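You operate a simulated robot arm through the tools that you are given. There is no shell and no other tool. Be economical: measure what you need, move in short steps, check, and stop when the job is done.

You are at the controls of a simulated robot arm. One attempt, no reset.

JOB
Wind the hand drive to its end, read the ratio and put the matching tag in the holder.
Fine: release the black brake lever first; wind back to zero and set the brake again. Leave the other controls.
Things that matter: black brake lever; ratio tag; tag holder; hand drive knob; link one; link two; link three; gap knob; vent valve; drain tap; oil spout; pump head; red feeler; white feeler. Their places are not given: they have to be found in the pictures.

It is judged by the outcome, as a careful person would: the job done as asked, and still so three seconds after it is handed in. It fails if anything else is knocked over, pushed out of place, dropped, spilled or broken.

ROBOT AND FRAMES
A 6-joint arm with a two-finger parallel gripper, fixed in place. Base frame: the origin is at the foot of the arm, x ahead of it, y to its left, z up; the work surface is at about z = 700. Readings come in mm, rad, newtons and seconds.
With the tool pointing down near the work surface it reaches from about 240 to 660 mm from the base axis. Its first joint turns from -1.152 to 1.152 rad. Payload 2.9 kg.
The tool frame sits at the grasp point between the pads (the TCP): z along the fingers, y along the line on which they close. The tips reach 30 mm beyond it. Largest opening 110 mm; finger width 20, thickness 10; the body of the gripper, 48 by 112 mm, starts 55 mm behind the TCP.
Orientation is that of the tool frame in the base frame, as [roll, pitch, yaw] about the fixed x, y, z axes, in that order (R = Rz(yaw) Ry(pitch) Rx(roll)). With the fingers straight down and closing along the base's y, the tool's x points along the base's -x, its y along +y and its z along -z.

CONTROLS
- The arm moves only by the tool apply_moves. Its argument "series" is a list of rows, each a list of 7 numbers: the turn, a rotation vector about the tool's x, y, z in rad, then the shift along the tool's x, y, z in mm, then the gripper command, from -1 (shut) to 1 (fully open), values between in proportion. In form: [[wx, wy, wz, x, y, z, grip], ...]. A call has 1 to 8 rows; each row is the pose to reach, as a shift and turn from the pose commanded when the call began, along the tool's axes at that moment. Rows are played at 5 a second. More than 50 mm and 0.15 rad between two rows, or a gripper value outside its range, and nothing of the call is played. A pose out of reach is approached as far as the arm can. The call stops where the force on the tool passes 40 N (or 10 N more than at its start, if that is more) or the arm is blocked; 0.2 s more then pass. Each finger travels about 108 mm/s and halts on what it meets, pressing with about 24 N; the grip force reading is that of the motor and also rises with nothing between the fingers. The clock runs only during rows and for 0.2 s after the last one: add rows that repeat a pose to give the fingers time. The reply holds the time, the measured pose of the TCP, the force on the tool along the base axes, the opening and the grip force, in the units named above and with some noise.
- Cameras (640 x 400 px; columns grow to the right, rows downward): "scene" is fixed at [98.4, 457.3, 1389.8]; the picture's right is [-0.49, -0.87, 0.00], its down [-0.45, 0.25, -0.86] and it looks along [0.75, -0.42, -0.51] (base axes); focal length 217 px, centre (320, 200). "wrist" rides on the gripper at [-36, 0, -57] in the tool frame; the picture's right is [0.00, -1.00, 0.00], its down [0.97, 0.00, -0.24] and it looks along [0.24, 0.00, 0.97] (tool axes); focal length 218 px, centre (320, 200).
- capture(camera): a new picture of that camera. No time passes.
- measure_at(camera, pixels): for up to 12 pixels [column, row] of the newest picture of that camera ("zoom" is the newest enlarged one), the place [x, y, z] in the base frame of the surface seen there, good to about 3 mm. No time passes.
- enlarge(camera, box): a new picture of the part [left, top, right, bottom] of that camera's present view, enlarged. No time passes.
- job_done(): hands the job in; it is judged then, once.

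Keep the steps short. Do not move on a guess: measure, check each grasp and each placing, and mend mistakes. In all there are 80 turns and 46 pictures (those below and enlarged ones count). Leave the gripper open and the arm clear of the work at the hand-in unless told otherwise, and finish with a single line.

The tools are called after "Call:" as name(argument=value, ...) on one line, values as JSON. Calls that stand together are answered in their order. apply_moves: Moves the arm, as the interface text tells. Its arguments: {"type":"object","properties":{"series":{"type":"array"}},"required":["series"]} The other tools are called the same way: capture (camera) takes a picture; measure_at (camera, pixels) gives the place of the surface under pixels of a picture; enlarge (camera, box) takes an enlarged picture of a part of a camera's view; job_done () hands the job in.

At the start:

```text
t: 0.0
tcp_pos: [338.8, 188.5, 1302.7]
orientation: [-3.142, -0.001, 3.141]
wrist_force: [-0.9, -0.3, 0.4]
opening: 109.9
finger_force: 0.1
```

scene: 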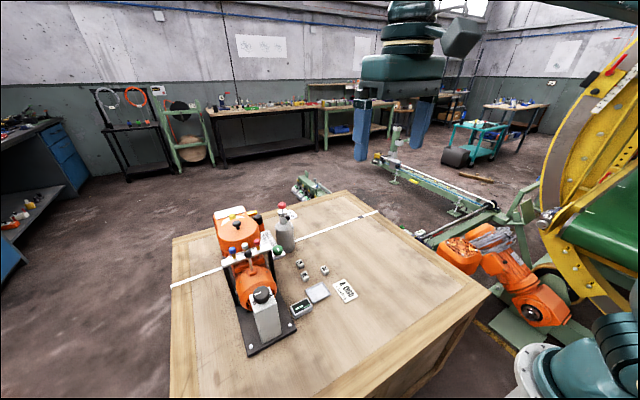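
wrist: 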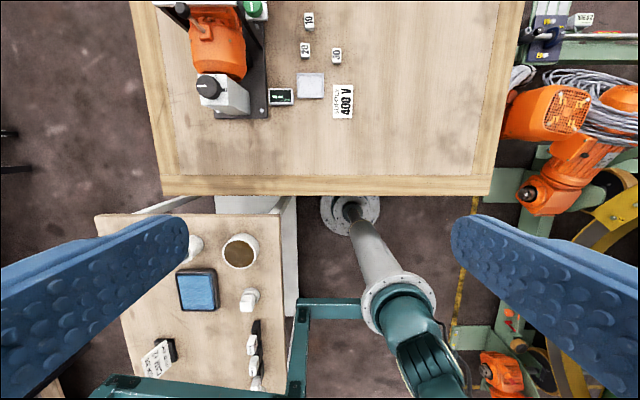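

I see an orange machine on the plate around scene (245,270), with three small tags, a pad and a card beside it. I'll enlarge both views to identify the parts.

Call:
enlarge(camera="scene", box=[200, 190, 370, 360])

Call:
enlarge(camera="wrist", box=[160, 0, 370, 130])

```text
2.35 times, centred on (285, 275) of scene
```

zoom: 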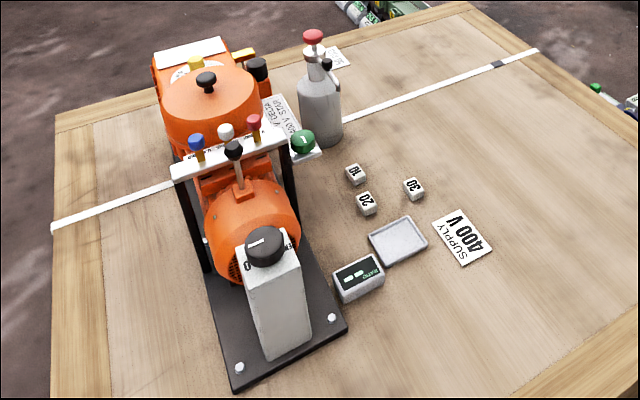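

```text
3.05 times, centred on (265, 65) of wrist
```

zoom: 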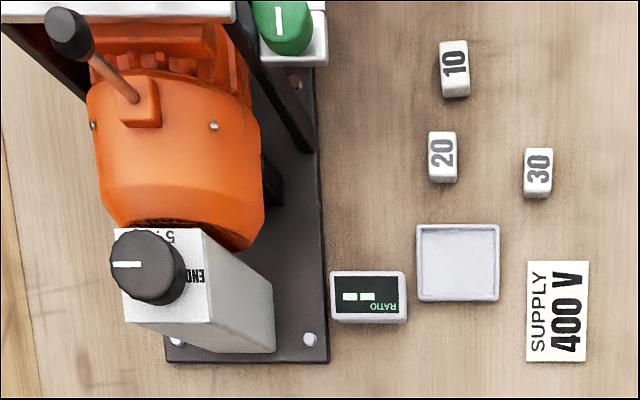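

The lever with the black ball stands on the motor (zoom 68,32). The dial knob is on the grey post (148,265), with a RATIO display, a tray as holder and tags 10/20/30. I'll measure these.

Call:
measure_at(camera="zoom", pixels=[[148, 260], [190, 305], [68, 30], [135, 98], [455, 70], [442, 158], [538, 172], [458, 262], [380, 280], [285, 30], [600, 200], [240, 300]])

Call:
enlarge(camera="scene", box=[230, 225, 310, 305])

```text
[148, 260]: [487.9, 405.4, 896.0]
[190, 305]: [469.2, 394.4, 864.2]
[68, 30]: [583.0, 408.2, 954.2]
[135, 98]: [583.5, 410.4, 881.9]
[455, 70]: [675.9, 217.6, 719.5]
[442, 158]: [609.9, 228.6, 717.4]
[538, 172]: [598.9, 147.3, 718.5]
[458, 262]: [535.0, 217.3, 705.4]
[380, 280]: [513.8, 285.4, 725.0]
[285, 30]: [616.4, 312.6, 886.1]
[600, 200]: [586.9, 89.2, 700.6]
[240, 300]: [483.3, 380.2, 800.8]
```

```text
5.00 times, centred on (270, 265) of scene
```

zoom: 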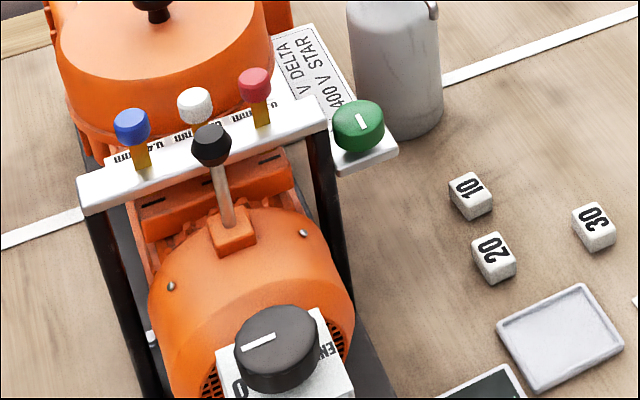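

Next I'll move the arm above the machine for a closer view of the brake lever and dial, keeping well above everything.

Call:
apply_moves(series=[[0, 0, 0, -25, 32, 18, 1], [0, 0, 0, -50, 64, 36, 1], [0, 0, 0, -75, 96, 54, 1], [0, 0, 0, -100, 128, 72, 1], [0, 0, 0, -125, 160, 90, 1], [0, 0, 0, -150, 190, 108, 1], [0, 0, 0, -150, 190, 108, 1]])

Call:
capture(camera="wrist")

```text
t: 1.6
tcp_pos: [472.1, 371.1, 1183.4]
orientation: [-3.138, -0.001, 3.141]
wrist_force: [-0.3, 0.6, 0.0]
opening: 109.9
finger_force: 0.0
out of reach, approached as far as the arm can: row 6, 7
```

```text
40 pictures are left
```

wrist: 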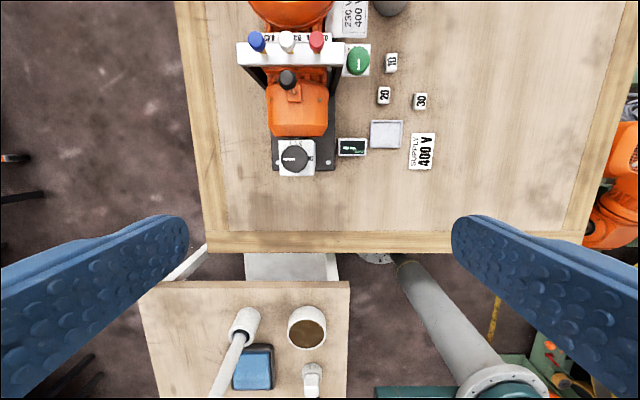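

Call:
enlarge(camera="wrist", box=[220, 0, 380, 100])

Call:
enlarge(camera="wrist", box=[250, 60, 350, 180])

```text
4.00 times, centred on (300, 50) of wrist
```

zoom: 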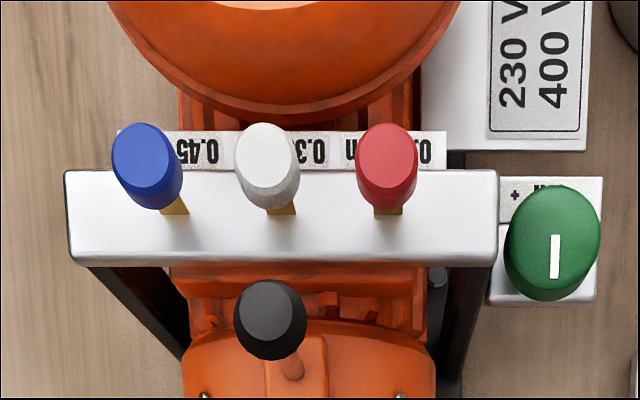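

```text
3.33 times, centred on (300, 120) of wrist
```

zoom: 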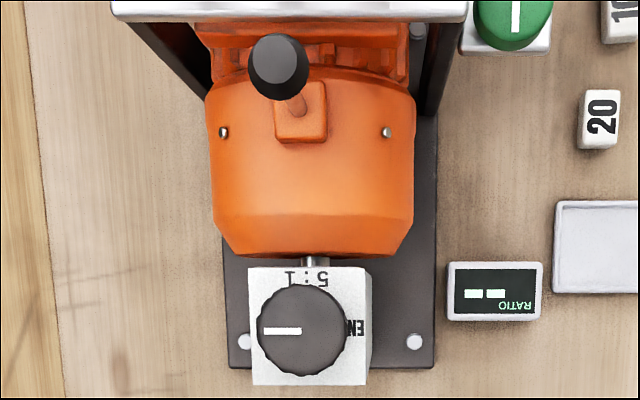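

The lever leans to picture left (+y) between two stop pins on the motor. The dial pointer faces left (0), and END is on the right. I'll measure the geometry.

Call:
measure_at(camera="zoom", pixels=[[278, 65], [255, 65], [303, 70], [298, 108], [315, 130], [223, 133], [386, 133], [300, 332], [262, 330], [345, 330], [300, 375], [355, 300]])

Call:
enlarge(camera="scene", box=[215, 235, 300, 325])

```text
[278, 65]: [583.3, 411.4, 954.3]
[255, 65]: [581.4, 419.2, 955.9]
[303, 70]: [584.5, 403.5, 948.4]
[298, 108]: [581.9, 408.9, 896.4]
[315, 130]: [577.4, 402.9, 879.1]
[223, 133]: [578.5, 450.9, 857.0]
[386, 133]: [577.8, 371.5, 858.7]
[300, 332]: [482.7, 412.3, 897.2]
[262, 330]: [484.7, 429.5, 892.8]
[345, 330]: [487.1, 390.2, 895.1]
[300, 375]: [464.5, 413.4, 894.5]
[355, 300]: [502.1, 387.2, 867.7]
```

```text
4.44 times, centred on (258, 280) of scene
```

zoom: 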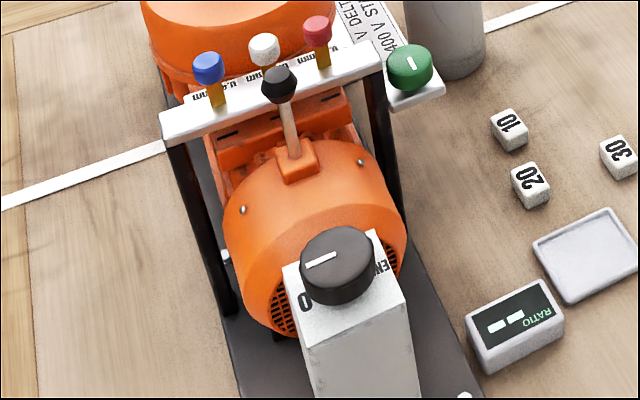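

The lever is nearly upright (stem y 409, ball y 411), so its swing direction isn't obvious. I'll look more closely at its base.

Call:
enlarge(camera="scene", box=[258, 245, 290, 275])

Call:
enlarge(camera="wrist", box=[275, 65, 315, 105])

```text
13.33 times, centred on (274, 260) of scene
```

zoom: 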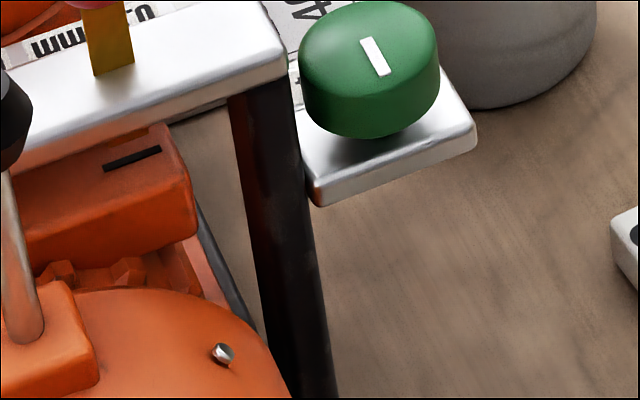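

```text
10.00 times, centred on (295, 85) of wrist
```

zoom: 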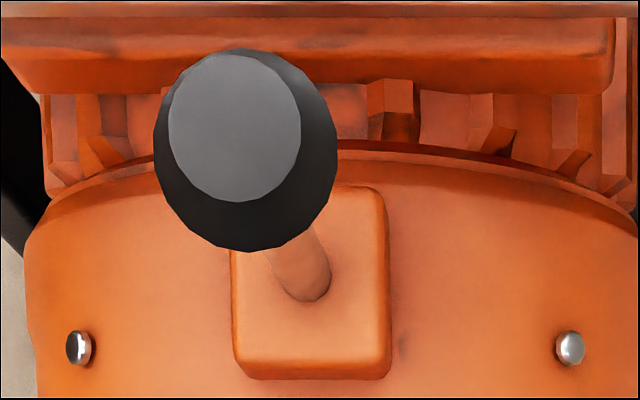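

I'll measure the stem bottom, the ball and the box edges to get the lean.

Call:
measure_at(camera="zoom", pixels=[[303, 280], [285, 255], [235, 120], [245, 235], [170, 140], [325, 150], [240, 330], [380, 330], [310, 350], [360, 200], [80, 348], [570, 348]])

```text
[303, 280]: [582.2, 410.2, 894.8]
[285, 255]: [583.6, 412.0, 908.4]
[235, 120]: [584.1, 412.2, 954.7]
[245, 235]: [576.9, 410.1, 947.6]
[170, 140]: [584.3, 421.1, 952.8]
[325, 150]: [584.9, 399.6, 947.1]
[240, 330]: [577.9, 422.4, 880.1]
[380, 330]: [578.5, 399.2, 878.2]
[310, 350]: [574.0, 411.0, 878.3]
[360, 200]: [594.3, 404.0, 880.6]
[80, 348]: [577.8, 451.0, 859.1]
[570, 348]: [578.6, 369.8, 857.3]
```

The lever is upright: stem and ball both at about (584,411), ball z 935–955. I'll measure the neighbouring feelers, bar and green knob for clearance.

Call:
measure_at(camera="wrist", pixels=[[257, 40], [287, 40], [316, 40], [300, 62], [300, 52], [242, 52], [342, 52], [358, 60], [352, 147], [387, 134], [384, 96], [420, 101]])

```text
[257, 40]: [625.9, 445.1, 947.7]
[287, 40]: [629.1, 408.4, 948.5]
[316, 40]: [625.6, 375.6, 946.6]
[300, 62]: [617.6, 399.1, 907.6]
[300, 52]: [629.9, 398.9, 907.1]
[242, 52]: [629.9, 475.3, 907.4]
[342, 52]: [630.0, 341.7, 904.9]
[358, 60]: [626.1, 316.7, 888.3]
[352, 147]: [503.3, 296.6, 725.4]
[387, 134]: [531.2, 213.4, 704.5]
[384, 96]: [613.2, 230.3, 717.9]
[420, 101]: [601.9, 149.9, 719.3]
```

Bar front is at x≈612, and the feelers are at x≈626 just behind the lever. I'll tilt the tool outward 0.5 rad and go to a pose above and short of the ball with a narrower opening.

Call:
apply_moves(series=[[0, -0.1, 0, -13, 8, 30, 0.5], [0, -0.2, 0, -26, 16, 60, 0], [0, -0.3, 0, -39, 24, 91, -0.2], [0, -0.4, 0, -52, 32, 122, -0.2], [0, -0.5, 0, -65, 40, 152, -0.2], [0, -0.5, 0, -65, 40, 152, -0.2]])

Call:
capture(camera="wrist")

```text
t: 3.0
tcp_pos: [503.5, 403.6, 1105.1]
orientation: [-3.116, 0.414, 3.14]
wrist_force: [-0.2, 0.1, 0.2]
opening: 44.1
finger_force: 0.1
out of reach, approached as far as the arm can: row 4, 5, 6
```

```text
34 pictures are left
```

wrist: 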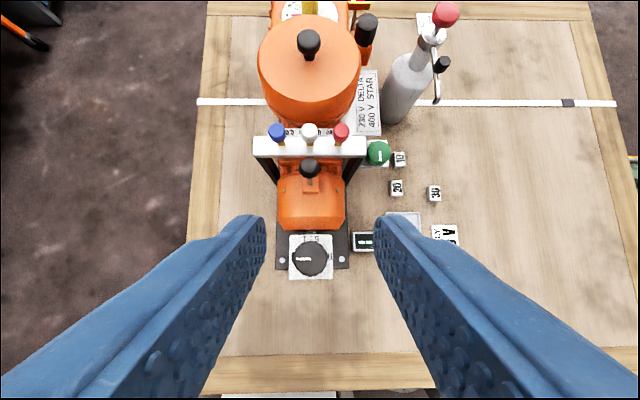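

Other black-handled parts are visible: the drum top at (308,45), one at (366,28), and the oil can. I'll enlarge to be sure which is the brake lever.

Call:
enlarge(camera="wrist", box=[240, 0, 480, 150])

Call:
enlarge(camera="wrist", box=[265, 145, 365, 285])

```text
2.67 times, centred on (360, 75) of wrist
```

zoom: 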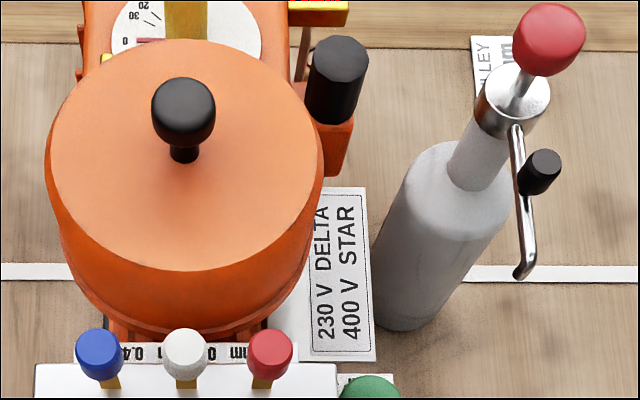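

```text
2.86 times, centred on (315, 215) of wrist
```

zoom: 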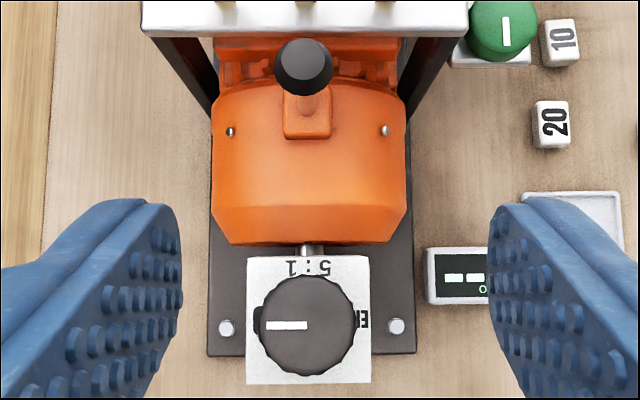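

The brake lever is the ball lever on the motor. The others look like the drum lid knob, a valve and the oil can spout. I'm approaching to just above the ball.

Call:
apply_moves(series=[[0, -0.04, 0, 0, 3, 40, -0.2], [0, -0.09, 0, 0, 7, 81, -0.2], [0, -0.09, 0, 0, 7, 81, -0.2]])

```text
t: 3.8
tcp_pos: [502.6, 402.8, 1098.8]
orientation: [-3.095, 0.417, 3.141]
wrist_force: [0.0, 0.1, 0.1]
opening: 44.1
finger_force: 0.0
out of reach, approached as far as the arm can: row 1, 2, 3
```

The arm is at some limit. I'll retreat toward the base and down a little to see how the commanded pose behaves.

Call:
apply_moves(series=[[0, 0, 0, 40, 0, 0, -0.2], [0, 0, 0, 80, 0, 0, -0.2], [0, 0, 0, 80, 0, 0, -0.2]])

```text
t: 4.6
tcp_pos: [467.4, 442.1, 1088.1]
orientation: [-3.095, 0.419, 3.141]
wrist_force: [1.2, 0.2, -0.5]
opening: 43.7
finger_force: 0.1
out of reach, approached as far as the arm can: row 1, 2, 3
```

I'll back straight up along the tool to recover a reachable commanded pose.

Call:
apply_moves(series=[[0, 0, 0, 0, 0, -50, -0.2], [0, 0, 0, 0, 0, -100, -0.2], [0, 0, 0, 0, 0, -140, -0.2], [0, 0, 0, 0, 0, -140, -0.2]])

```text
t: 5.6
tcp_pos: [407.8, 451.8, 1214.4]
orientation: [-3.094, 0.418, -3.141]
wrist_force: [-0.2, -0.4, 0.3]
opening: 43.8
finger_force: 0.1
```

The commanded pose follows the reached one. I suspect tilting off the arm's radial plane was the limit. I'll return to vertical here, then align yaw with the arm's heading (≈0.61 rad) before tilting radially.

Call:
apply_moves(series=[[0.016, 0.14, 0, 0, 0, 0, -0.2], [0.032, 0.28, 0, 0, 0, 0, -0.2], [0.047, 0.418, 0, 0, 0, 0, -0.2], [0.047, 0.418, 0, 0, 0, 0, -0.2]])

Call:
apply_moves(series=[[0, 0, -0.12, 0, -30, 10, -0.2], [0, 0, -0.24, -10, -60, 20, -0.2], [0, 0, -0.36, -20, -90, 30, -0.2], [0, 0, -0.48, -30, -110, 40, -0.2], [0, 0, -0.61, -40, -120, 50, -0.2], [0, 0, -0.61, -40, -120, 50, -0.2]])

```text
t: 6.6
tcp_pos: [390.9, 423.4, 1200.0]
orientation: [-3.055, -0.001, 3.114]
wrist_force: [0.6, -0.1, -0.5]
opening: 43.8
finger_force: 0.0
out of reach, approached as far as the arm can: row 1, 2, 3, 4
```

```text
t: 8.0
tcp_pos: [430.2, 298.2, 1157.2]
orientation: [-3.068, -0.049, -2.561]
wrist_force: [0.5, -0.3, -0.4]
opening: 43.9
finger_force: 0.0
```

The arm heading is aligned. Next I'll correct the small tilt error and tilt radially outward in place.

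Call:
apply_moves(series=[[-0.02, -0.12, -0.01, 0, 0, 0, -0.2], [-0.04, -0.24, -0.02, 0, 0, 0, -0.2], [-0.05, -0.36, -0.03, 0, 0, 0, -0.2], [-0.065, -0.47, -0.03, 0, 0, 0, -0.2], [-0.074, -0.55, -0.03, 0, 0, 0, -0.2], [-0.074, -0.55, -0.03, 0, 0, 0, -0.2]])

```text
t: 9.4
tcp_pos: [508.2, 359.1, 1232.1]
orientation: [-3.132, 0.498, -2.509]
wrist_force: [-0.1, -0.3, 0.6]
opening: 44.0
finger_force: 0.1
out of reach, approached as far as the arm can: row 1, 2, 3, 4, 5, 6
```

That pushed the TCP out to (508,359,1232), so something else is limiting. I'll look at the arm's shape from the scene camera.

Call:
capture(camera="scene")

```text
31 pictures are left
```

scene: 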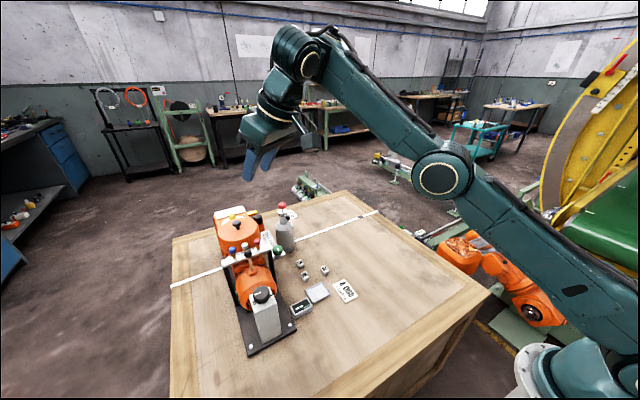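

The arm is near full stretch up there. I'll return to vertical further in and lower, then test tilting at working height.

Call:
apply_moves(series=[[0, 0.12, 0, 36, 0, 18, -0.2], [0, 0.24, 0, 72, 0, 36, -0.2], [0, 0.37, 0, 108, 0, 54, -0.2], [0, 0.5, 0, 143, 0, 72, -0.2], [0, 0.5, 0, 143, 0, 72, -0.2]])

Call:
apply_moves(series=[[0, 0, 0, 0, 0, 45, -0.2], [0, 0, 0, 0, 0, 90, -0.2], [0, 0, 0, 0, 0, 135, -0.2], [0, 0, 0, 0, 0, 135, -0.2]])

```text
t: 10.6
tcp_pos: [446.7, 322.3, 1117.0]
orientation: [3.104, -0.03, -2.513]
wrist_force: [0.2, 0.0, 0.4]
opening: 44.1
finger_force: 0.1
out of reach, approached as far as the arm can: row 1, 2, 3, 4, 5
```

```text
t: 11.6
tcp_pos: [504.6, 343.4, 1002.6]
orientation: [-3.133, -0.003, -2.513]
wrist_force: [0.2, 0.6, -0.3]
opening: 43.6
finger_force: 0.1
out of reach, approached as far as the arm can: row 1, 2, 3, 4
```

The arm stays too far out when descending. I'll look at its posture again.

Call:
capture(camera="scene")

```text
30 pictures are left
```

scene: 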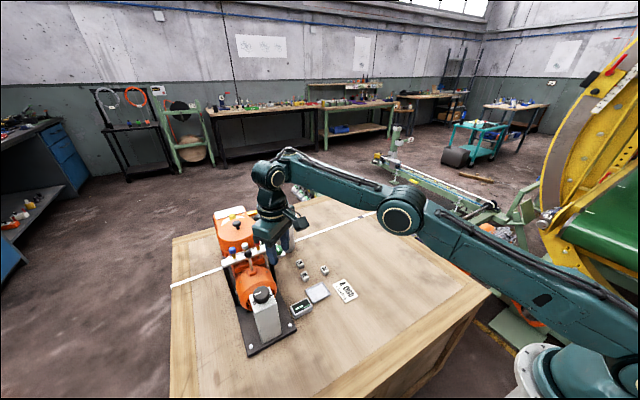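

I'll measure the elbow, wrist and shoulder points to understand the arm's geometry.

Call:
measure_at(camera="scene", pixels=[[400, 217], [385, 205], [418, 210], [268, 172], [270, 197], [271, 228], [330, 180], [480, 250], [560, 300], [590, 375], [545, 300], [285, 238]])

Call:
enlarge(camera="scene", box=[220, 130, 480, 290])

```text
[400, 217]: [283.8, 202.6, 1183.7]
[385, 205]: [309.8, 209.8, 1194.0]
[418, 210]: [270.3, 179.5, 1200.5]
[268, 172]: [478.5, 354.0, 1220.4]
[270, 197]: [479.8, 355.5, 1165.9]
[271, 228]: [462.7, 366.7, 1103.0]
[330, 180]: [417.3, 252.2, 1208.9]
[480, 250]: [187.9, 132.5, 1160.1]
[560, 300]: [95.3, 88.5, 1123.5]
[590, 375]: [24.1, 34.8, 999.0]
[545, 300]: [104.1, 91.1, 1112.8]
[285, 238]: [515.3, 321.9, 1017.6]
```

```text
2.46 times, centred on (350, 210) of scene
```

zoom: 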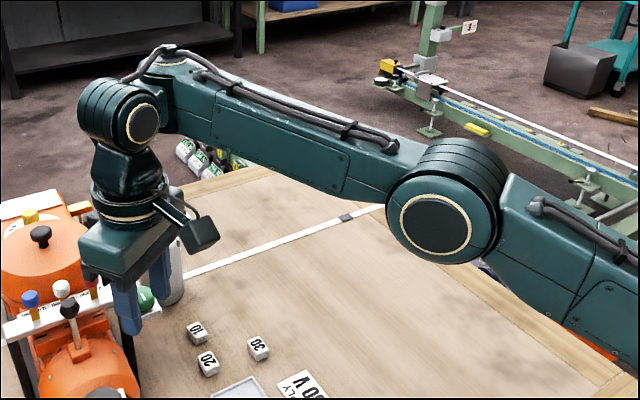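

I'll test a simple retraction at this height.

Call:
apply_moves(series=[[0, 0, 0, 40, 0, -20, -0.2], [0, 0, 0, 80, 0, -40, -0.2], [0, 0, 0, 120, 0, -60, -0.2], [0, 0, 0, 160, 0, -60, -0.2], [0, 0, 0, 160, 0, -60, -0.2]])

Call:
capture(camera="scene")

```text
t: 12.8
tcp_pos: [450.4, 309.8, 1121.1]
orientation: [-3.132, -0.004, -2.513]
wrist_force: [-0.4, 0.5, 0.1]
opening: 43.8
finger_force: 0.0
out of reach, approached as far as the arm can: row 1, 2, 3, 4, 5
```

```text
28 pictures are left
```

scene: 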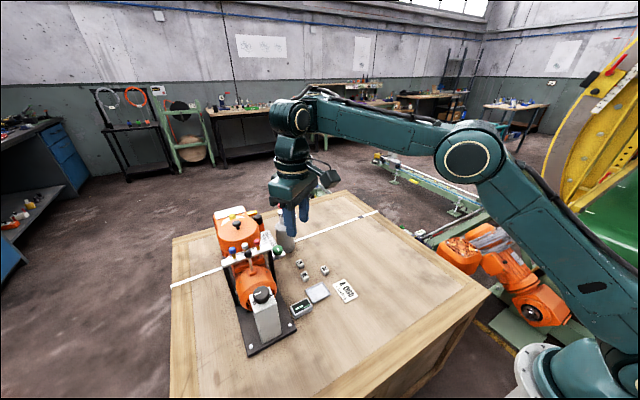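

I'll measure elbow and wrist in this posture to determine the limiting joint.

Call:
measure_at(camera="scene", pixels=[[470, 157], [293, 117], [400, 133], [350, 115], [540, 240], [580, 280], [293, 150], [290, 185], [303, 215], [310, 90]])

Call:
enlarge(camera="scene", box=[250, 70, 410, 230])

```text
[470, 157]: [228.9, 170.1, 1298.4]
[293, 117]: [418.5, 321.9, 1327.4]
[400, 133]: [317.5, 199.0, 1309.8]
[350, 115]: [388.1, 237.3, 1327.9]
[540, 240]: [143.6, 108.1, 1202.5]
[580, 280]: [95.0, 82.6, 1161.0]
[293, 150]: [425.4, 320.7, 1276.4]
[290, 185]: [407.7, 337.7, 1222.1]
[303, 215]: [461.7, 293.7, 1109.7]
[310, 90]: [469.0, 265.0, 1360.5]
```

```text
2.50 times, centred on (330, 150) of scene
```

zoom: 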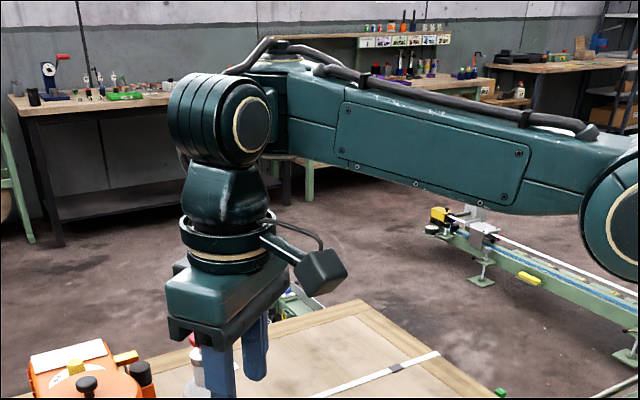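

Forearm elevation is about 7° at this limit, so the wrist pitch joint is what's limiting. I'll go back toward the starting pose and orientation and descend from there, to find the proper working posture.

Call:
apply_moves(series=[[0, 0, 0, 0, 0, -40, -0.2], [0, 0, 0.12, 30, -6, -80, -0.2], [0, 0, 0.24, 60, -12, -110, -0.2], [0, 0, 0.36, 90, -18, -130, -0.2], [0, 0, 0.48, 125, -25, -130, -0.2], [0, 0, 0.628, 160, -32, -130, -0.2], [0, 0, 0.628, 160, -32, -130, -0.2]])

Call:
apply_moves(series=[[0, 0, 0, 0, 0, 50, -0.2], [0, 0, 0, 0, 0, 100, -0.2], [0, 0, 0, 0, 0, 150, -0.2], [0, 0, 0, 0, 0, 200, -0.2], [0, 0, 0, 0, 0, 200, -0.2]])

```text
refused: row 2 steps farther than a row can; nothing moved
```

```text
t: 14.0
tcp_pos: [522.8, 347.0, 927.9]
orientation: [-3.134, -0.002, -2.513]
wrist_force: [0.6, 0.1, 0.4]
opening: 44.0
finger_force: 0.1
out of reach, approached as far as the arm can: row 1, 2, 3, 4, 5
```

The first call was refused, so the second ran from the old place. No contact was made. I'll go back up and redo the move in smaller steps.

Call:
apply_moves(series=[[0, 0, 0, 0, 0, -50, -0.2], [0, 0, 0, 0, 0, -100, -0.2], [0, 0, 0, 0, 0, -150, -0.2], [0, 0, 0, 0, 0, -200, -0.2], [0, 0, 0, 0, 0, -250, -0.2], [0, 0, 0, 30, 0, -280, -0.2], [0, 0, 0, 60, 0, -300, -0.2], [0, 0, 0, 100, 0, -320, -0.2]])

Call:
apply_moves(series=[[0, 0, 0.1, 20, -10, 0, -0.2], [0, 0, 0.2, 40, -20, 0, -0.2], [0, 0, 0.3, 60, -30, 0, -0.2], [0, 0, 0.4, 80, -40, 0, -0.2], [0, 0, 0.5, 100, -50, 0, -0.2], [0, 0, 0.628, 120, -60, 0, -0.2], [0, 0, 0.628, 120, -60, 0, -0.2]])

```text
t: 15.8
tcp_pos: [442.4, 290.4, 1245.7]
orientation: [-3.133, -0.002, -2.512]
wrist_force: [0.4, 0.0, -0.2]
opening: 44.0
finger_force: 0.1
out of reach, approached as far as the arm can: row 4, 5, 6
```

```text
t: 17.4
tcp_pos: [381.2, 172.8, 1244.5]
orientation: [-3.134, 0.004, -3.141]
wrist_force: [-0.3, -0.1, 0.0]
opening: 43.6
finger_force: 0.1
```

Near the start pose again at (381,173,1245) and vertical. I'll retract to about 300 mm and descend in short steps.

Call:
apply_moves(series=[[0, 0, 0, 30, 0, 0, -0.2], [0, 0, 0, 60, 0, 20, -0.2], [0, 0, 0, 60, 0, 60, -0.2], [0, 0, 0, 60, 0, 100, -0.2], [0, 0, 0, 60, 0, 140, -0.2], [0, 0, 0, 60, 0, 180, -0.2], [0, 0, 0, 60, 0, 180, -0.2]])

Call:
capture(camera="scene")

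```text
t: 19.0
tcp_pos: [323.1, 168.4, 1062.9]
orientation: [-3.134, 0.005, 3.141]
wrist_force: [-0.4, 0.5, 0.1]
opening: 44.4
finger_force: 0.1
out of reach, approached as far as the arm can: row 2, 3
```

```text
26 pictures are left
```

scene: 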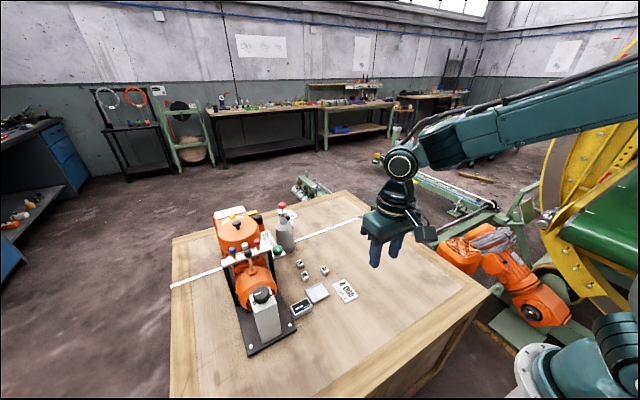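

The arm has switched to a proper elbow-up working posture, with the forearm sloping down. Staying well inside reach, I'll move out along the heading of the lever with radial yaw.

Call:
apply_moves(series=[[0, 0, -0.12, -20, 25, 0, -0.2], [0, 0, -0.24, -40, 50, 0, -0.2], [0, 0, -0.36, -60, 75, 0, -0.2], [0, 0, -0.48, -80, 100, 0, -0.2], [0, 0, -0.61, -100, 125, 0, -0.2], [0, 0, -0.61, -100, 125, 0, -0.2]])

Call:
apply_moves(series=[[0, -0.1, 0, 0, 0, 0, -0.2], [0, -0.2, 0, 0, 0, 0, -0.2], [0, -0.3, 0, 0, 0, 0, -0.2], [0, -0.4, 0, 0, 0, 0, -0.2], [0, -0.5, 0, 0, 0, 0, -0.2], [0, -0.5, 0, 0, 0, 0, -0.2]])

```text
t: 20.4
tcp_pos: [419.5, 296.7, 1063.6]
orientation: [-3.133, -0.003, -2.529]
wrist_force: [1.2, 0.3, 0.6]
opening: 43.8
finger_force: 0.2
```

```text
t: 21.8
tcp_pos: [421.6, 295.6, 1064.5]
orientation: [-3.133, 0.502, -2.527]
wrist_force: [-0.1, -0.4, -0.3]
opening: 43.8
finger_force: 0.0
```

The tilt now works. The feelers are close behind the lever, so I'll turn about the vertical to make the fingers close along base y, keeping the tilt.

Call:
apply_moves(series=[[0.059, 0, 0.108, 0, 0, 0, -0.2], [0.118, 0, 0.216, 0, 0, 0, -0.2], [0.176, 0, 0.323, 0, 0, 0, -0.2], [0.235, 0, 0.431, 0, 0, 0, -0.2], [0.294, 0, 0.539, 0, 0, 0, -0.2], [0.294, 0, 0.539, 0, 0, 0, -0.2]])

```text
t: 23.2
tcp_pos: [422.0, 296.8, 1066.1]
orientation: [-3.135, 0.506, 3.139]
wrist_force: [-0.1, 0.5, 0.7]
opening: 43.9
finger_force: 0.1
```

That orientation holds. I'll move to the pre-grasp point about (537,411,1031), short of and above the ball.

Call:
apply_moves(series=[[0, 0, 0, -21, 28, 21, -0.2], [0, 0, 0, -42, 57, 43, -0.2], [0, 0, 0, -63, 85, 64, -0.2], [0, 0, 0, -84, 114, 86, -0.2], [0, 0, 0, -84, 114, 86, -0.2]])

Call:
capture(camera="wrist")

```text
t: 24.4
tcp_pos: [536.3, 410.1, 1031.1]
orientation: [-3.133, 0.502, 3.14]
wrist_force: [-0.7, 0.3, -0.3]
opening: 43.8
finger_force: 0.0
```

```text
25 pictures are left
```

wrist: 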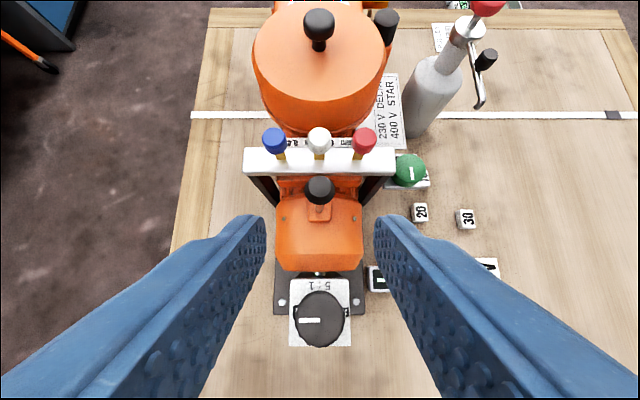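

The ball is centred between the fingers (320,188). I'll advance 78 mm along the tool so the pads straddle the ball.

Call:
apply_moves(series=[[0, 0, 0, 0, 0, 25, -0.2], [0, 0, 0, 0, 0, 50, -0.2], [0, 0, 0, 0, 0, 66, -0.2], [0, 0, 0, 0, 0, 78, -0.2], [0, 0, 0, 0, 0, 78, -0.2]])

Call:
capture(camera="wrist")

```text
t: 25.6
tcp_pos: [575.2, 410.1, 960.9]
orientation: [-3.134, 0.504, -3.141]
wrist_force: [0.1, 0.1, 0.1]
opening: 43.8
finger_force: 0.0
```

```text
24 pictures are left
```

wrist: 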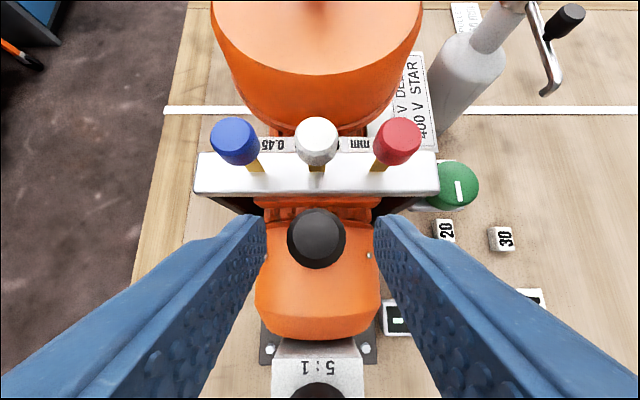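

The pads straddle the ball. I'm closing on it.

Call:
apply_moves(series=[[0, 0, 0, 0, 0, 0, -1], [0, 0, 0, 0, 0, 0, -1], [0, 0, 0, 0, 0, 0, -1]])

```text
t: 26.4
tcp_pos: [574.4, 409.8, 959.4]
orientation: [-3.136, 0.503, -3.138]
wrist_force: [5.1, 11.7, -3.3]
opening: 21.7
finger_force: 45.8
```

It's held at 21.7 mm. I'll test gently toward the base (−x) by a few mm and read the force.

Call:
apply_moves(series=[[0, 0, 0, 3.5, 0, -2, -1], [0, 0, 0, 7, 0, -3.8, -1], [0, 0, 0, 7, 0, -3.8, -1]])

```text
t: 27.2
tcp_pos: [567.7, 410.5, 961.2]
orientation: [-3.137, 0.51, 3.141]
wrist_force: [16.2, 17.9, -5.0]
opening: 22.1
finger_force: 45.3
```

It moved 7 mm with 16 N, so it may be swinging. I'll go a little further and look.

Call:
apply_moves(series=[[0, 0, 0, 4, 0, -1.5, -1], [0, 0, 0, 8, 0, -3, -1], [0, 0, 0, 8, 0, -3, -1]])

Call:
capture(camera="wrist")

```text
t: 28.0
tcp_pos: [558.9, 409.3, 961.0]
orientation: [-3.137, 0.51, 3.141]
wrist_force: [17.1, 14.4, -1.1]
opening: 21.8
finger_force: 44.9
```

```text
23 pictures are left
```

wrist: 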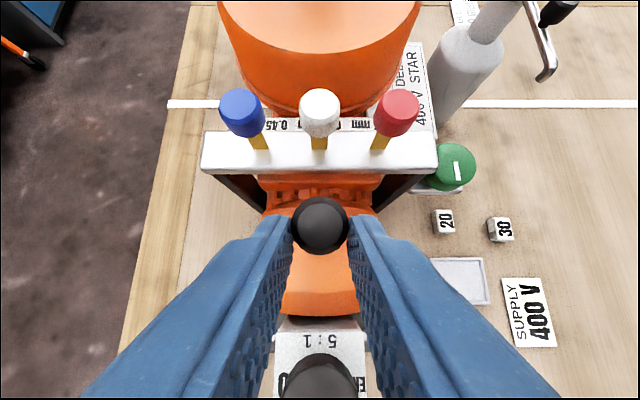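

I'll measure the ball and stem to see whether the lever really swung.

Call:
measure_at(camera="wrist", pixels=[[320, 225], [320, 205], [318, 245], [345, 225], [296, 225], [320, 260], [320, 285]])

Call:
enlarge(camera="scene", box=[215, 215, 305, 295])

```text
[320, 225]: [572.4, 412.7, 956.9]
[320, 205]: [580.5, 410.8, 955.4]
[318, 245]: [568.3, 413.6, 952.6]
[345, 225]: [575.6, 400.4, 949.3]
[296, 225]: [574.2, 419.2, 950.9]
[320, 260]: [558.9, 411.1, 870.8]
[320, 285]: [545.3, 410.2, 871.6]
```

```text
5.00 times, centred on (260, 255) of scene
```

zoom: 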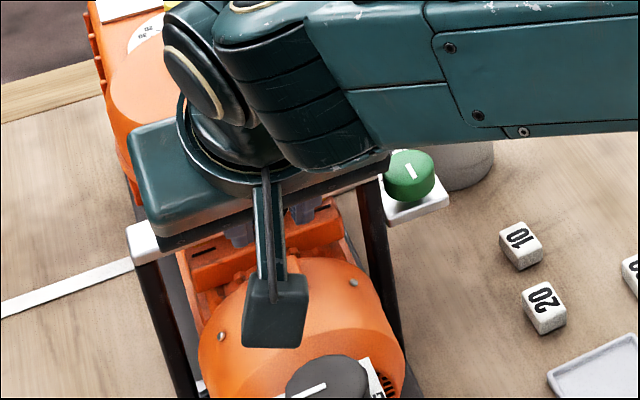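

The ball moved about 10 mm toward the base, so the lever does swing that way. I'll continue along its arc in small rows.

Call:
apply_moves(series=[[0, 0, 0, 4.5, 0, -1.2, -1], [0, 0, 0, 9, 0, -2.0, -1], [0, 0, 0, 13.5, 0, -2.6, -1], [0, 0, 0, 18, 0, -3, -1], [0, 0, 0, 22.5, 0, -3, -1], [0, 0, 0, 22.5, 0, -3, -1]])

Call:
capture(camera="wrist")

```text
t: 29.4
tcp_pos: [536.1, 409.2, 951.4]
orientation: [-3.13, 0.5, -3.141]
wrist_force: [0.9, -0.3, -0.4]
opening: 0.0
finger_force: 38.4
```

```text
21 pictures are left
```

wrist: 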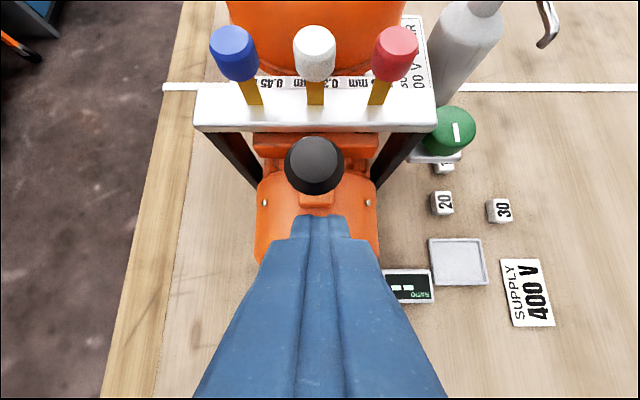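

The grip slipped off. I'll measure where the ball and stem are now.

Call:
measure_at(camera="wrist", pixels=[[314, 155], [314, 145], [290, 165], [340, 165], [314, 185], [316, 200], [316, 210], [264, 203], [367, 203]])

Call:
enlarge(camera="wrist", box=[270, 120, 360, 220])

```text
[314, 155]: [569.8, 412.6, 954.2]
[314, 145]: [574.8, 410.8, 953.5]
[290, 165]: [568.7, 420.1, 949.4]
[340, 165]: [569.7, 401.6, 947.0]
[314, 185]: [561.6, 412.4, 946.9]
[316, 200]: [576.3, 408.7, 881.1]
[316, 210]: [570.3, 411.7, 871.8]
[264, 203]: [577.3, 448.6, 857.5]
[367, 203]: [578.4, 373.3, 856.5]
```

```text
4.00 times, centred on (315, 170) of wrist
```

zoom: 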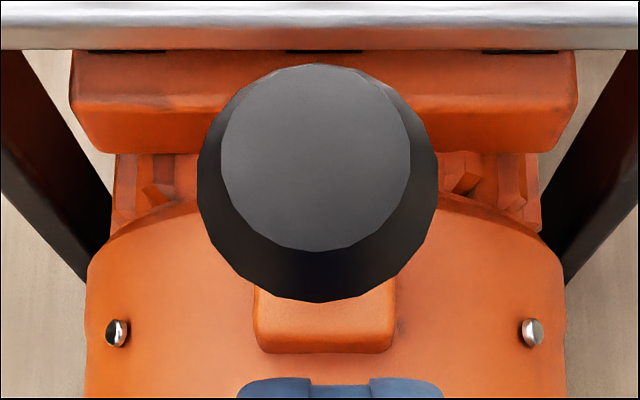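

The ball now sits about 15 mm toward the base and stays there. I'll back up, open, and re-grip deeper for a firmer hold.

Call:
apply_moves(series=[[0, 0, 0, 0, 0, -20, -0.8], [0, 0, 0, -10, 1, -40, -0.4], [0, 0, 0, -26, 2, -52, -0.2], [0, 0, 0, -26, 2, -52, -0.2]])

Call:
apply_moves(series=[[0, 0, 0, 0, 0, 25, -0.2], [0, 0, 0, 0, 0, 50, -0.2], [0, 0, 0, 0, 0, 68, -0.2], [0, 0, 0, 0, 0, 68, -0.2], [0, 0, 0, 0, 0, 68, -1], [0, 0, 0, 0, 0, 68, -1], [0, 0, 0, 0, 0, 68, -1]])

```text
t: 30.4
tcp_pos: [533.8, 409.9, 1010.4]
orientation: [-3.135, 0.504, 3.141]
wrist_force: [0.7, 0.0, -0.8]
opening: 44.0
finger_force: 0.2
```

```text
t: 32.0
tcp_pos: [567.3, 410.7, 951.6]
orientation: [-3.133, 0.505, 3.142]
wrist_force: [0.7, -5.2, -0.9]
opening: 21.7
finger_force: 44.9
```

Firm hold again. I'm pulling along the arc toward the base.

Call:
apply_moves(series=[[0, 0, 0, 4.8, 0, -1.2, -1], [0, 0, 0, 9.8, 0, -2.1, -1], [0, 0, 0, 16, 0, -2.8, -1], [0, 0, 0, 22.3, 0, -2.9, -1], [0, 0, 0, 22.3, 0, -2.9, -1]])

```text
t: 33.2
tcp_pos: [547.5, 409.2, 946.5]
orientation: [-3.139, 0.509, 3.139]
wrist_force: [10.6, -4.5, 16.3]
opening: 21.8
finger_force: 45.2
```

Still moving. I'll continue in small rows toward the stop.

Call:
apply_moves(series=[[0, 0, 0, 5.8, 0, 0.2, -1], [0, 0, 0, 11.9, 0, 0.9, -1], [0, 0, 0, 18.2, 0, 2.0, -1], [0, 0, 0, 18.2, 0, 2.0, -1]])

Call:
capture(camera="wrist")

```text
t: 34.2
tcp_pos: [530.5, 411.8, 930.6]
orientation: [-3.133, 0.5, -3.141]
wrist_force: [0.5, 1.0, -0.5]
opening: 0.3
finger_force: 37.9
```

```text
19 pictures are left
```

wrist: 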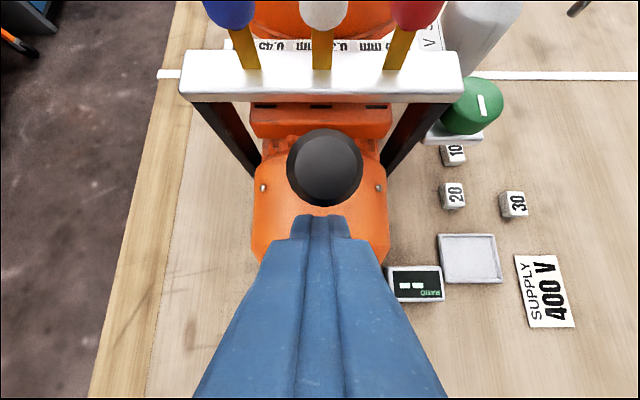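

Call:
measure_at(camera="wrist", pixels=[[325, 160], [325, 145], [300, 165], [350, 165], [325, 190], [325, 200], [325, 175]])

```text
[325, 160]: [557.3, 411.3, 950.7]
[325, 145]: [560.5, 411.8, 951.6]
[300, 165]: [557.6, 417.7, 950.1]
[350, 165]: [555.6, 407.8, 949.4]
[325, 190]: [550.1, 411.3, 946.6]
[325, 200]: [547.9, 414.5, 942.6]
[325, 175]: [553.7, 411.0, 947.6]
```

The ball is now about 28 mm toward the base, tilted ~25°, and the pinch slipped again. I can't tell if that's the stop. I'll back off and turn the gripper 90°, so one finger sits behind the knob and hooks it positively.

Call:
apply_moves(series=[[0, 0, 0, 0, 0, -28, -1], [0, 0, 0, -10, 0, -56, -0.6], [0, 0, 0, -30, 0, -84, -0.2], [0, 0, -0.14, -30, 0, -84, -0.2], [0, 0, -0.28, -30, 0, -84, -0.2], [0, 0, -0.42, -30, 0, -84, -0.2], [0, 0, -0.56, -30, 0, -84, -0.2], [0, 0, -0.7, -30, 0, -84, -0.2]])

Call:
apply_moves(series=[[0, 0, -0.14, 0, 0, 0, -0.2], [0, 0, -0.28, 0, 0, 0, -0.2], [0, 0, -0.42, 0, 0, 0, -0.2], [0, 0, -0.56, 0, 0, 0, -0.2], [0, 0, -0.7, 0, 0, 0, -0.2], [0, 0, -0.84, 0, 0, 0, -0.2], [0, 0, -0.87, 0, 0, 0, -0.2], [0, 0, -0.87, 0, 0, 0, -0.2]])

Call:
capture(camera="wrist")

```text
t: 36.0
tcp_pos: [516.2, 411.3, 1019.1]
orientation: [-2.795, 0.373, -2.374]
wrist_force: [0.1, 0.7, 1.0]
opening: 44.0
finger_force: 0.0
```

```text
t: 37.8
tcp_pos: [516.4, 412.7, 1020.0]
orientation: [-2.638, -0.006, -1.575]
wrist_force: [0.4, 0.0, -0.2]
opening: 44.0
finger_force: 0.1
```

```text
18 pictures are left
```

wrist: 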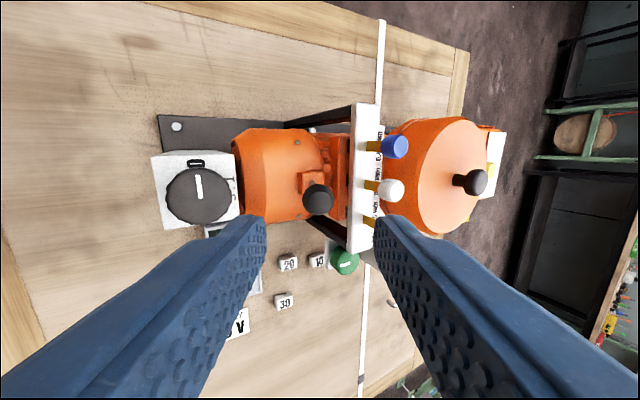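

Call:
measure_at(camera="wrist", pixels=[[318, 196], [305, 205], [330, 200], [318, 212], [312, 180], [198, 198], [313, 185]])

Call:
enlarge(camera="wrist", box=[230, 110, 410, 260])

```text
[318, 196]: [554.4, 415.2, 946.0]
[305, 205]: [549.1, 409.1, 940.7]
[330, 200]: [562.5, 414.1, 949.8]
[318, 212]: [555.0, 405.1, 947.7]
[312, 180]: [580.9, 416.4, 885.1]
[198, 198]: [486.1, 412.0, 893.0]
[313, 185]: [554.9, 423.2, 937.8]
```

```text
2.67 times, centred on (320, 185) of wrist
```

zoom: 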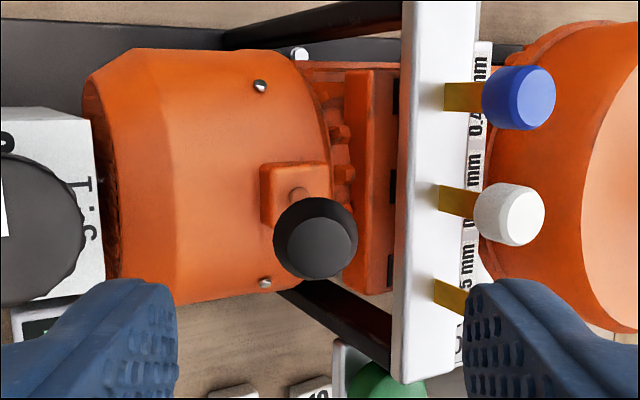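

Well aligned. I'll advance 78 mm, so one finger passes behind the knob, and close.

Call:
apply_moves(series=[[0, 0, 0, 0, 0, 25, -0.2], [0, 0, 0, 0, 0, 50, -0.2], [0, 0, 0, 0, 0, 66, -0.2], [0, 0, 0, 0, 0, 78, -0.2], [0, 0, 0, 0, 0, 78, -1], [0, 0, 0, 0, 0, 78, -1], [0, 0, 0, 0, 0, 78, -1]])

```text
t: 39.4
tcp_pos: [554.4, 409.9, 951.8]
orientation: [-2.636, -0.007, -1.576]
wrist_force: [1.8, 0.2, -3.6]
opening: 21.4
finger_force: 44.8
```

Holding at 21.4 mm. I'm pulling along the closing line (the lever's arc) in small rows, watching the force for the stop.

Call:
apply_moves(series=[[0, 0, 0, 0, 3, 0, -1], [0, 0, 0, 0, 6, 0, -1], [0, 0, 0, 0, 9, 0, -1], [0, 0, 0, 0, 12, 0, -1], [0, 0, 0, 0, 12, 0, -1]])

```text
t: 40.6
tcp_pos: [549.9, 410.0, 950.0]
orientation: [-2.625, 0.001, -1.58]
wrist_force: [28.8, -5.0, 16.6]
opening: 21.9
finger_force: 44.5
```

The force rose to 33 N after about 5 mm, which feels like the stop. One small further pull will confirm.

Call:
apply_moves(series=[[0, 0, 0, 0, 1, 0, -1], [0, 0, 0, 0, 2, 0, -1], [0, 0, 0, 0, 2, 0, -1]])

```text
t: 41.4
tcp_pos: [549.4, 410.3, 948.5]
orientation: [-2.623, 0.002, -1.582]
wrist_force: [35.5, -4.8, 18.2]
opening: 21.8
finger_force: 44.9
```

Position held while force rose to 40 N, so it's at the end stop and the brake is released. I'll relax the command, open, and back out.

Call:
apply_moves(series=[[0, 0, 0, 0, -8, 0, -1], [0, 0, 0, 0, -8, 0, -0.2], [0, 0, 0, 0, -8, 0, -0.2], [0, 0, 0, 0, -8, -25, -0.2], [0, 0, 0, 0, -8, -60, -0.2], [0, 0, 0, 0, -8, -100, -0.2], [0, 0, 0, 0, -8, -100, -0.2]])

Call:
capture(camera="wrist")

```text
t: 43.0
tcp_pos: [498.7, 411.1, 1037.9]
orientation: [-2.637, -0.007, -1.574]
wrist_force: [0.1, -1.1, 0.3]
opening: 44.1
finger_force: 0.1
```

```text
16 pictures are left
```

wrist: 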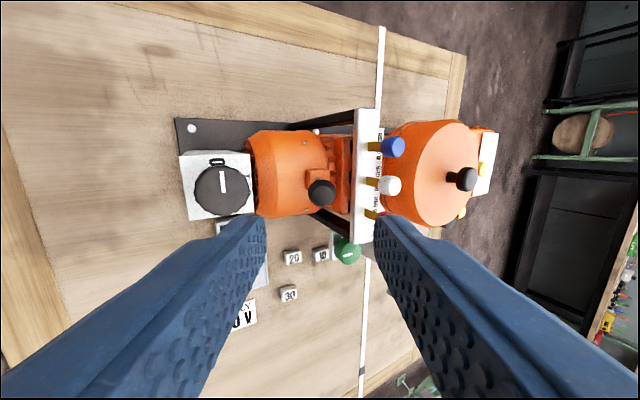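

Call:
measure_at(camera="wrist", pixels=[[321, 192], [310, 195], [332, 195], [222, 192], [205, 192], [240, 192], [222, 170], [222, 213], [222, 205]])

```text
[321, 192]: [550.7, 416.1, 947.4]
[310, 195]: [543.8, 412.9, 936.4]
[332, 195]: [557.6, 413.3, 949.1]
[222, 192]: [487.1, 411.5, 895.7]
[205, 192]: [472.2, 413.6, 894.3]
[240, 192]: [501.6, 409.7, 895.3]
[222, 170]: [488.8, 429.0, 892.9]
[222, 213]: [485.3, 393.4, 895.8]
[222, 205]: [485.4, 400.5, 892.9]
```

The lever rests at its stop (top at x≈551). Next is the dial knob, centre (486,411), top z≈895, radius ≈21. I'll straighten the tool to vertical in place, then move over the knob.

Call:
apply_moves(series=[[-0.12, 0, 0, 0, 0, 0, 0.09], [-0.25, 0, 0, 0, 0, 0, 0.09], [-0.38, 0, 0, 0, 0, 0, 0.09], [-0.503, 0, 0, 0, 0, 0, 0.09], [-0.503, 0, 0, 0, 0, 0, 0.09]])

Call:
apply_moves(series=[[0, 0, 0, 0, 13, 20, 0.09], [0, 0, 0, 0, 13, 60, 0.09], [0, 0, 0, 0, 13, 60, 0.09]])

Call:
capture(camera="wrist")

```text
t: 44.2
tcp_pos: [500.3, 412.1, 1037.4]
orientation: [3.139, -0.004, -1.574]
wrist_force: [0.5, 0.5, -0.1]
opening: 60.0
finger_force: 0.1
```

```text
t: 45.0
tcp_pos: [488.4, 414.5, 974.0]
orientation: [-3.141, -0.007, -1.575]
wrist_force: [-0.3, 0.5, 0.4]
opening: 60.3
finger_force: 0.0
```

```text
15 pictures are left
```

wrist: 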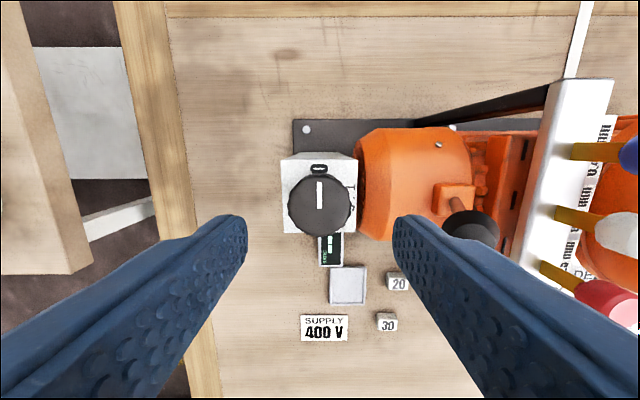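

Call:
measure_at(camera="wrist", pixels=[[320, 205], [292, 205], [347, 205], [320, 183], [320, 228], [285, 225], [350, 165], [475, 225], [458, 230]])

```text
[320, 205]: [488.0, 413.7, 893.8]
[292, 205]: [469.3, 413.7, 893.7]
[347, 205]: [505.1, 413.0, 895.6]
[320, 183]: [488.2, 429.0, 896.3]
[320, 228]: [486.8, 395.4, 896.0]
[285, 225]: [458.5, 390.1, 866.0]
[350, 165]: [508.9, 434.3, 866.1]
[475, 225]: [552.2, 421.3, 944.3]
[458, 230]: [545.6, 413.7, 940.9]
```

Knob centre is (487.5,412). I'll centre, descend to TCP z≈910, and close on it.

Call:
apply_moves(series=[[0, 0, 0, 2.5, 0.9, 25, 0.09], [0, 0, 0, 2.5, 0.9, 50, 0.09], [0, 0, 0, 2.5, 0.9, 65, 0.09], [0, 0, 0, 2.5, 0.9, 65, 0.09], [0, 0, 0, 2.5, 0.9, 65, -1], [0, 0, 0, 2.5, 0.9, 65, -1], [0, 0, 0, 2.5, 0.9, 65, -1]])

```text
t: 46.6
tcp_pos: [487.4, 408.1, 909.3]
orientation: [3.142, -0.004, -1.576]
wrist_force: [7.2, 0.1, -4.8]
opening: 41.6
finger_force: 45.0
```

Gripped at 41.6 mm. I'll turn gently clockwise from above by 0.3 rad as a test.

Call:
apply_moves(series=[[0, 0, 0.1, 0, 0, 0, -1], [0, 0, 0.2, 0, 0, 0, -1], [0, 0, 0.3, 0, 0, 0, -1], [0, 0, 0.3, 0, 0, 0, -1]])

Call:
capture(camera="wrist")

```text
t: 47.6
tcp_pos: [486.3, 407.8, 910.3]
orientation: [-3.14, -0.006, -1.874]
wrist_force: [1.4, 0.6, -10.8]
opening: 41.7
finger_force: 44.9
```

```text
14 pictures are left
```

wrist: 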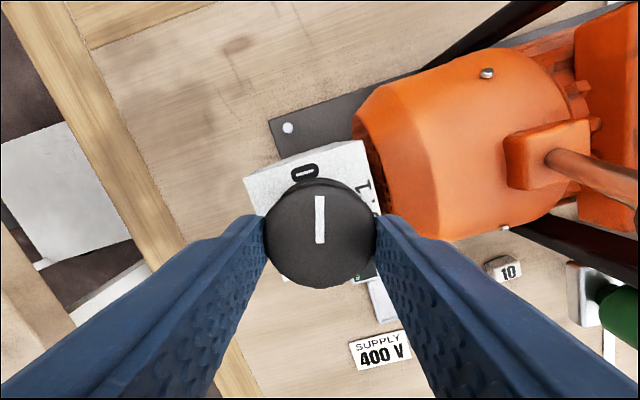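

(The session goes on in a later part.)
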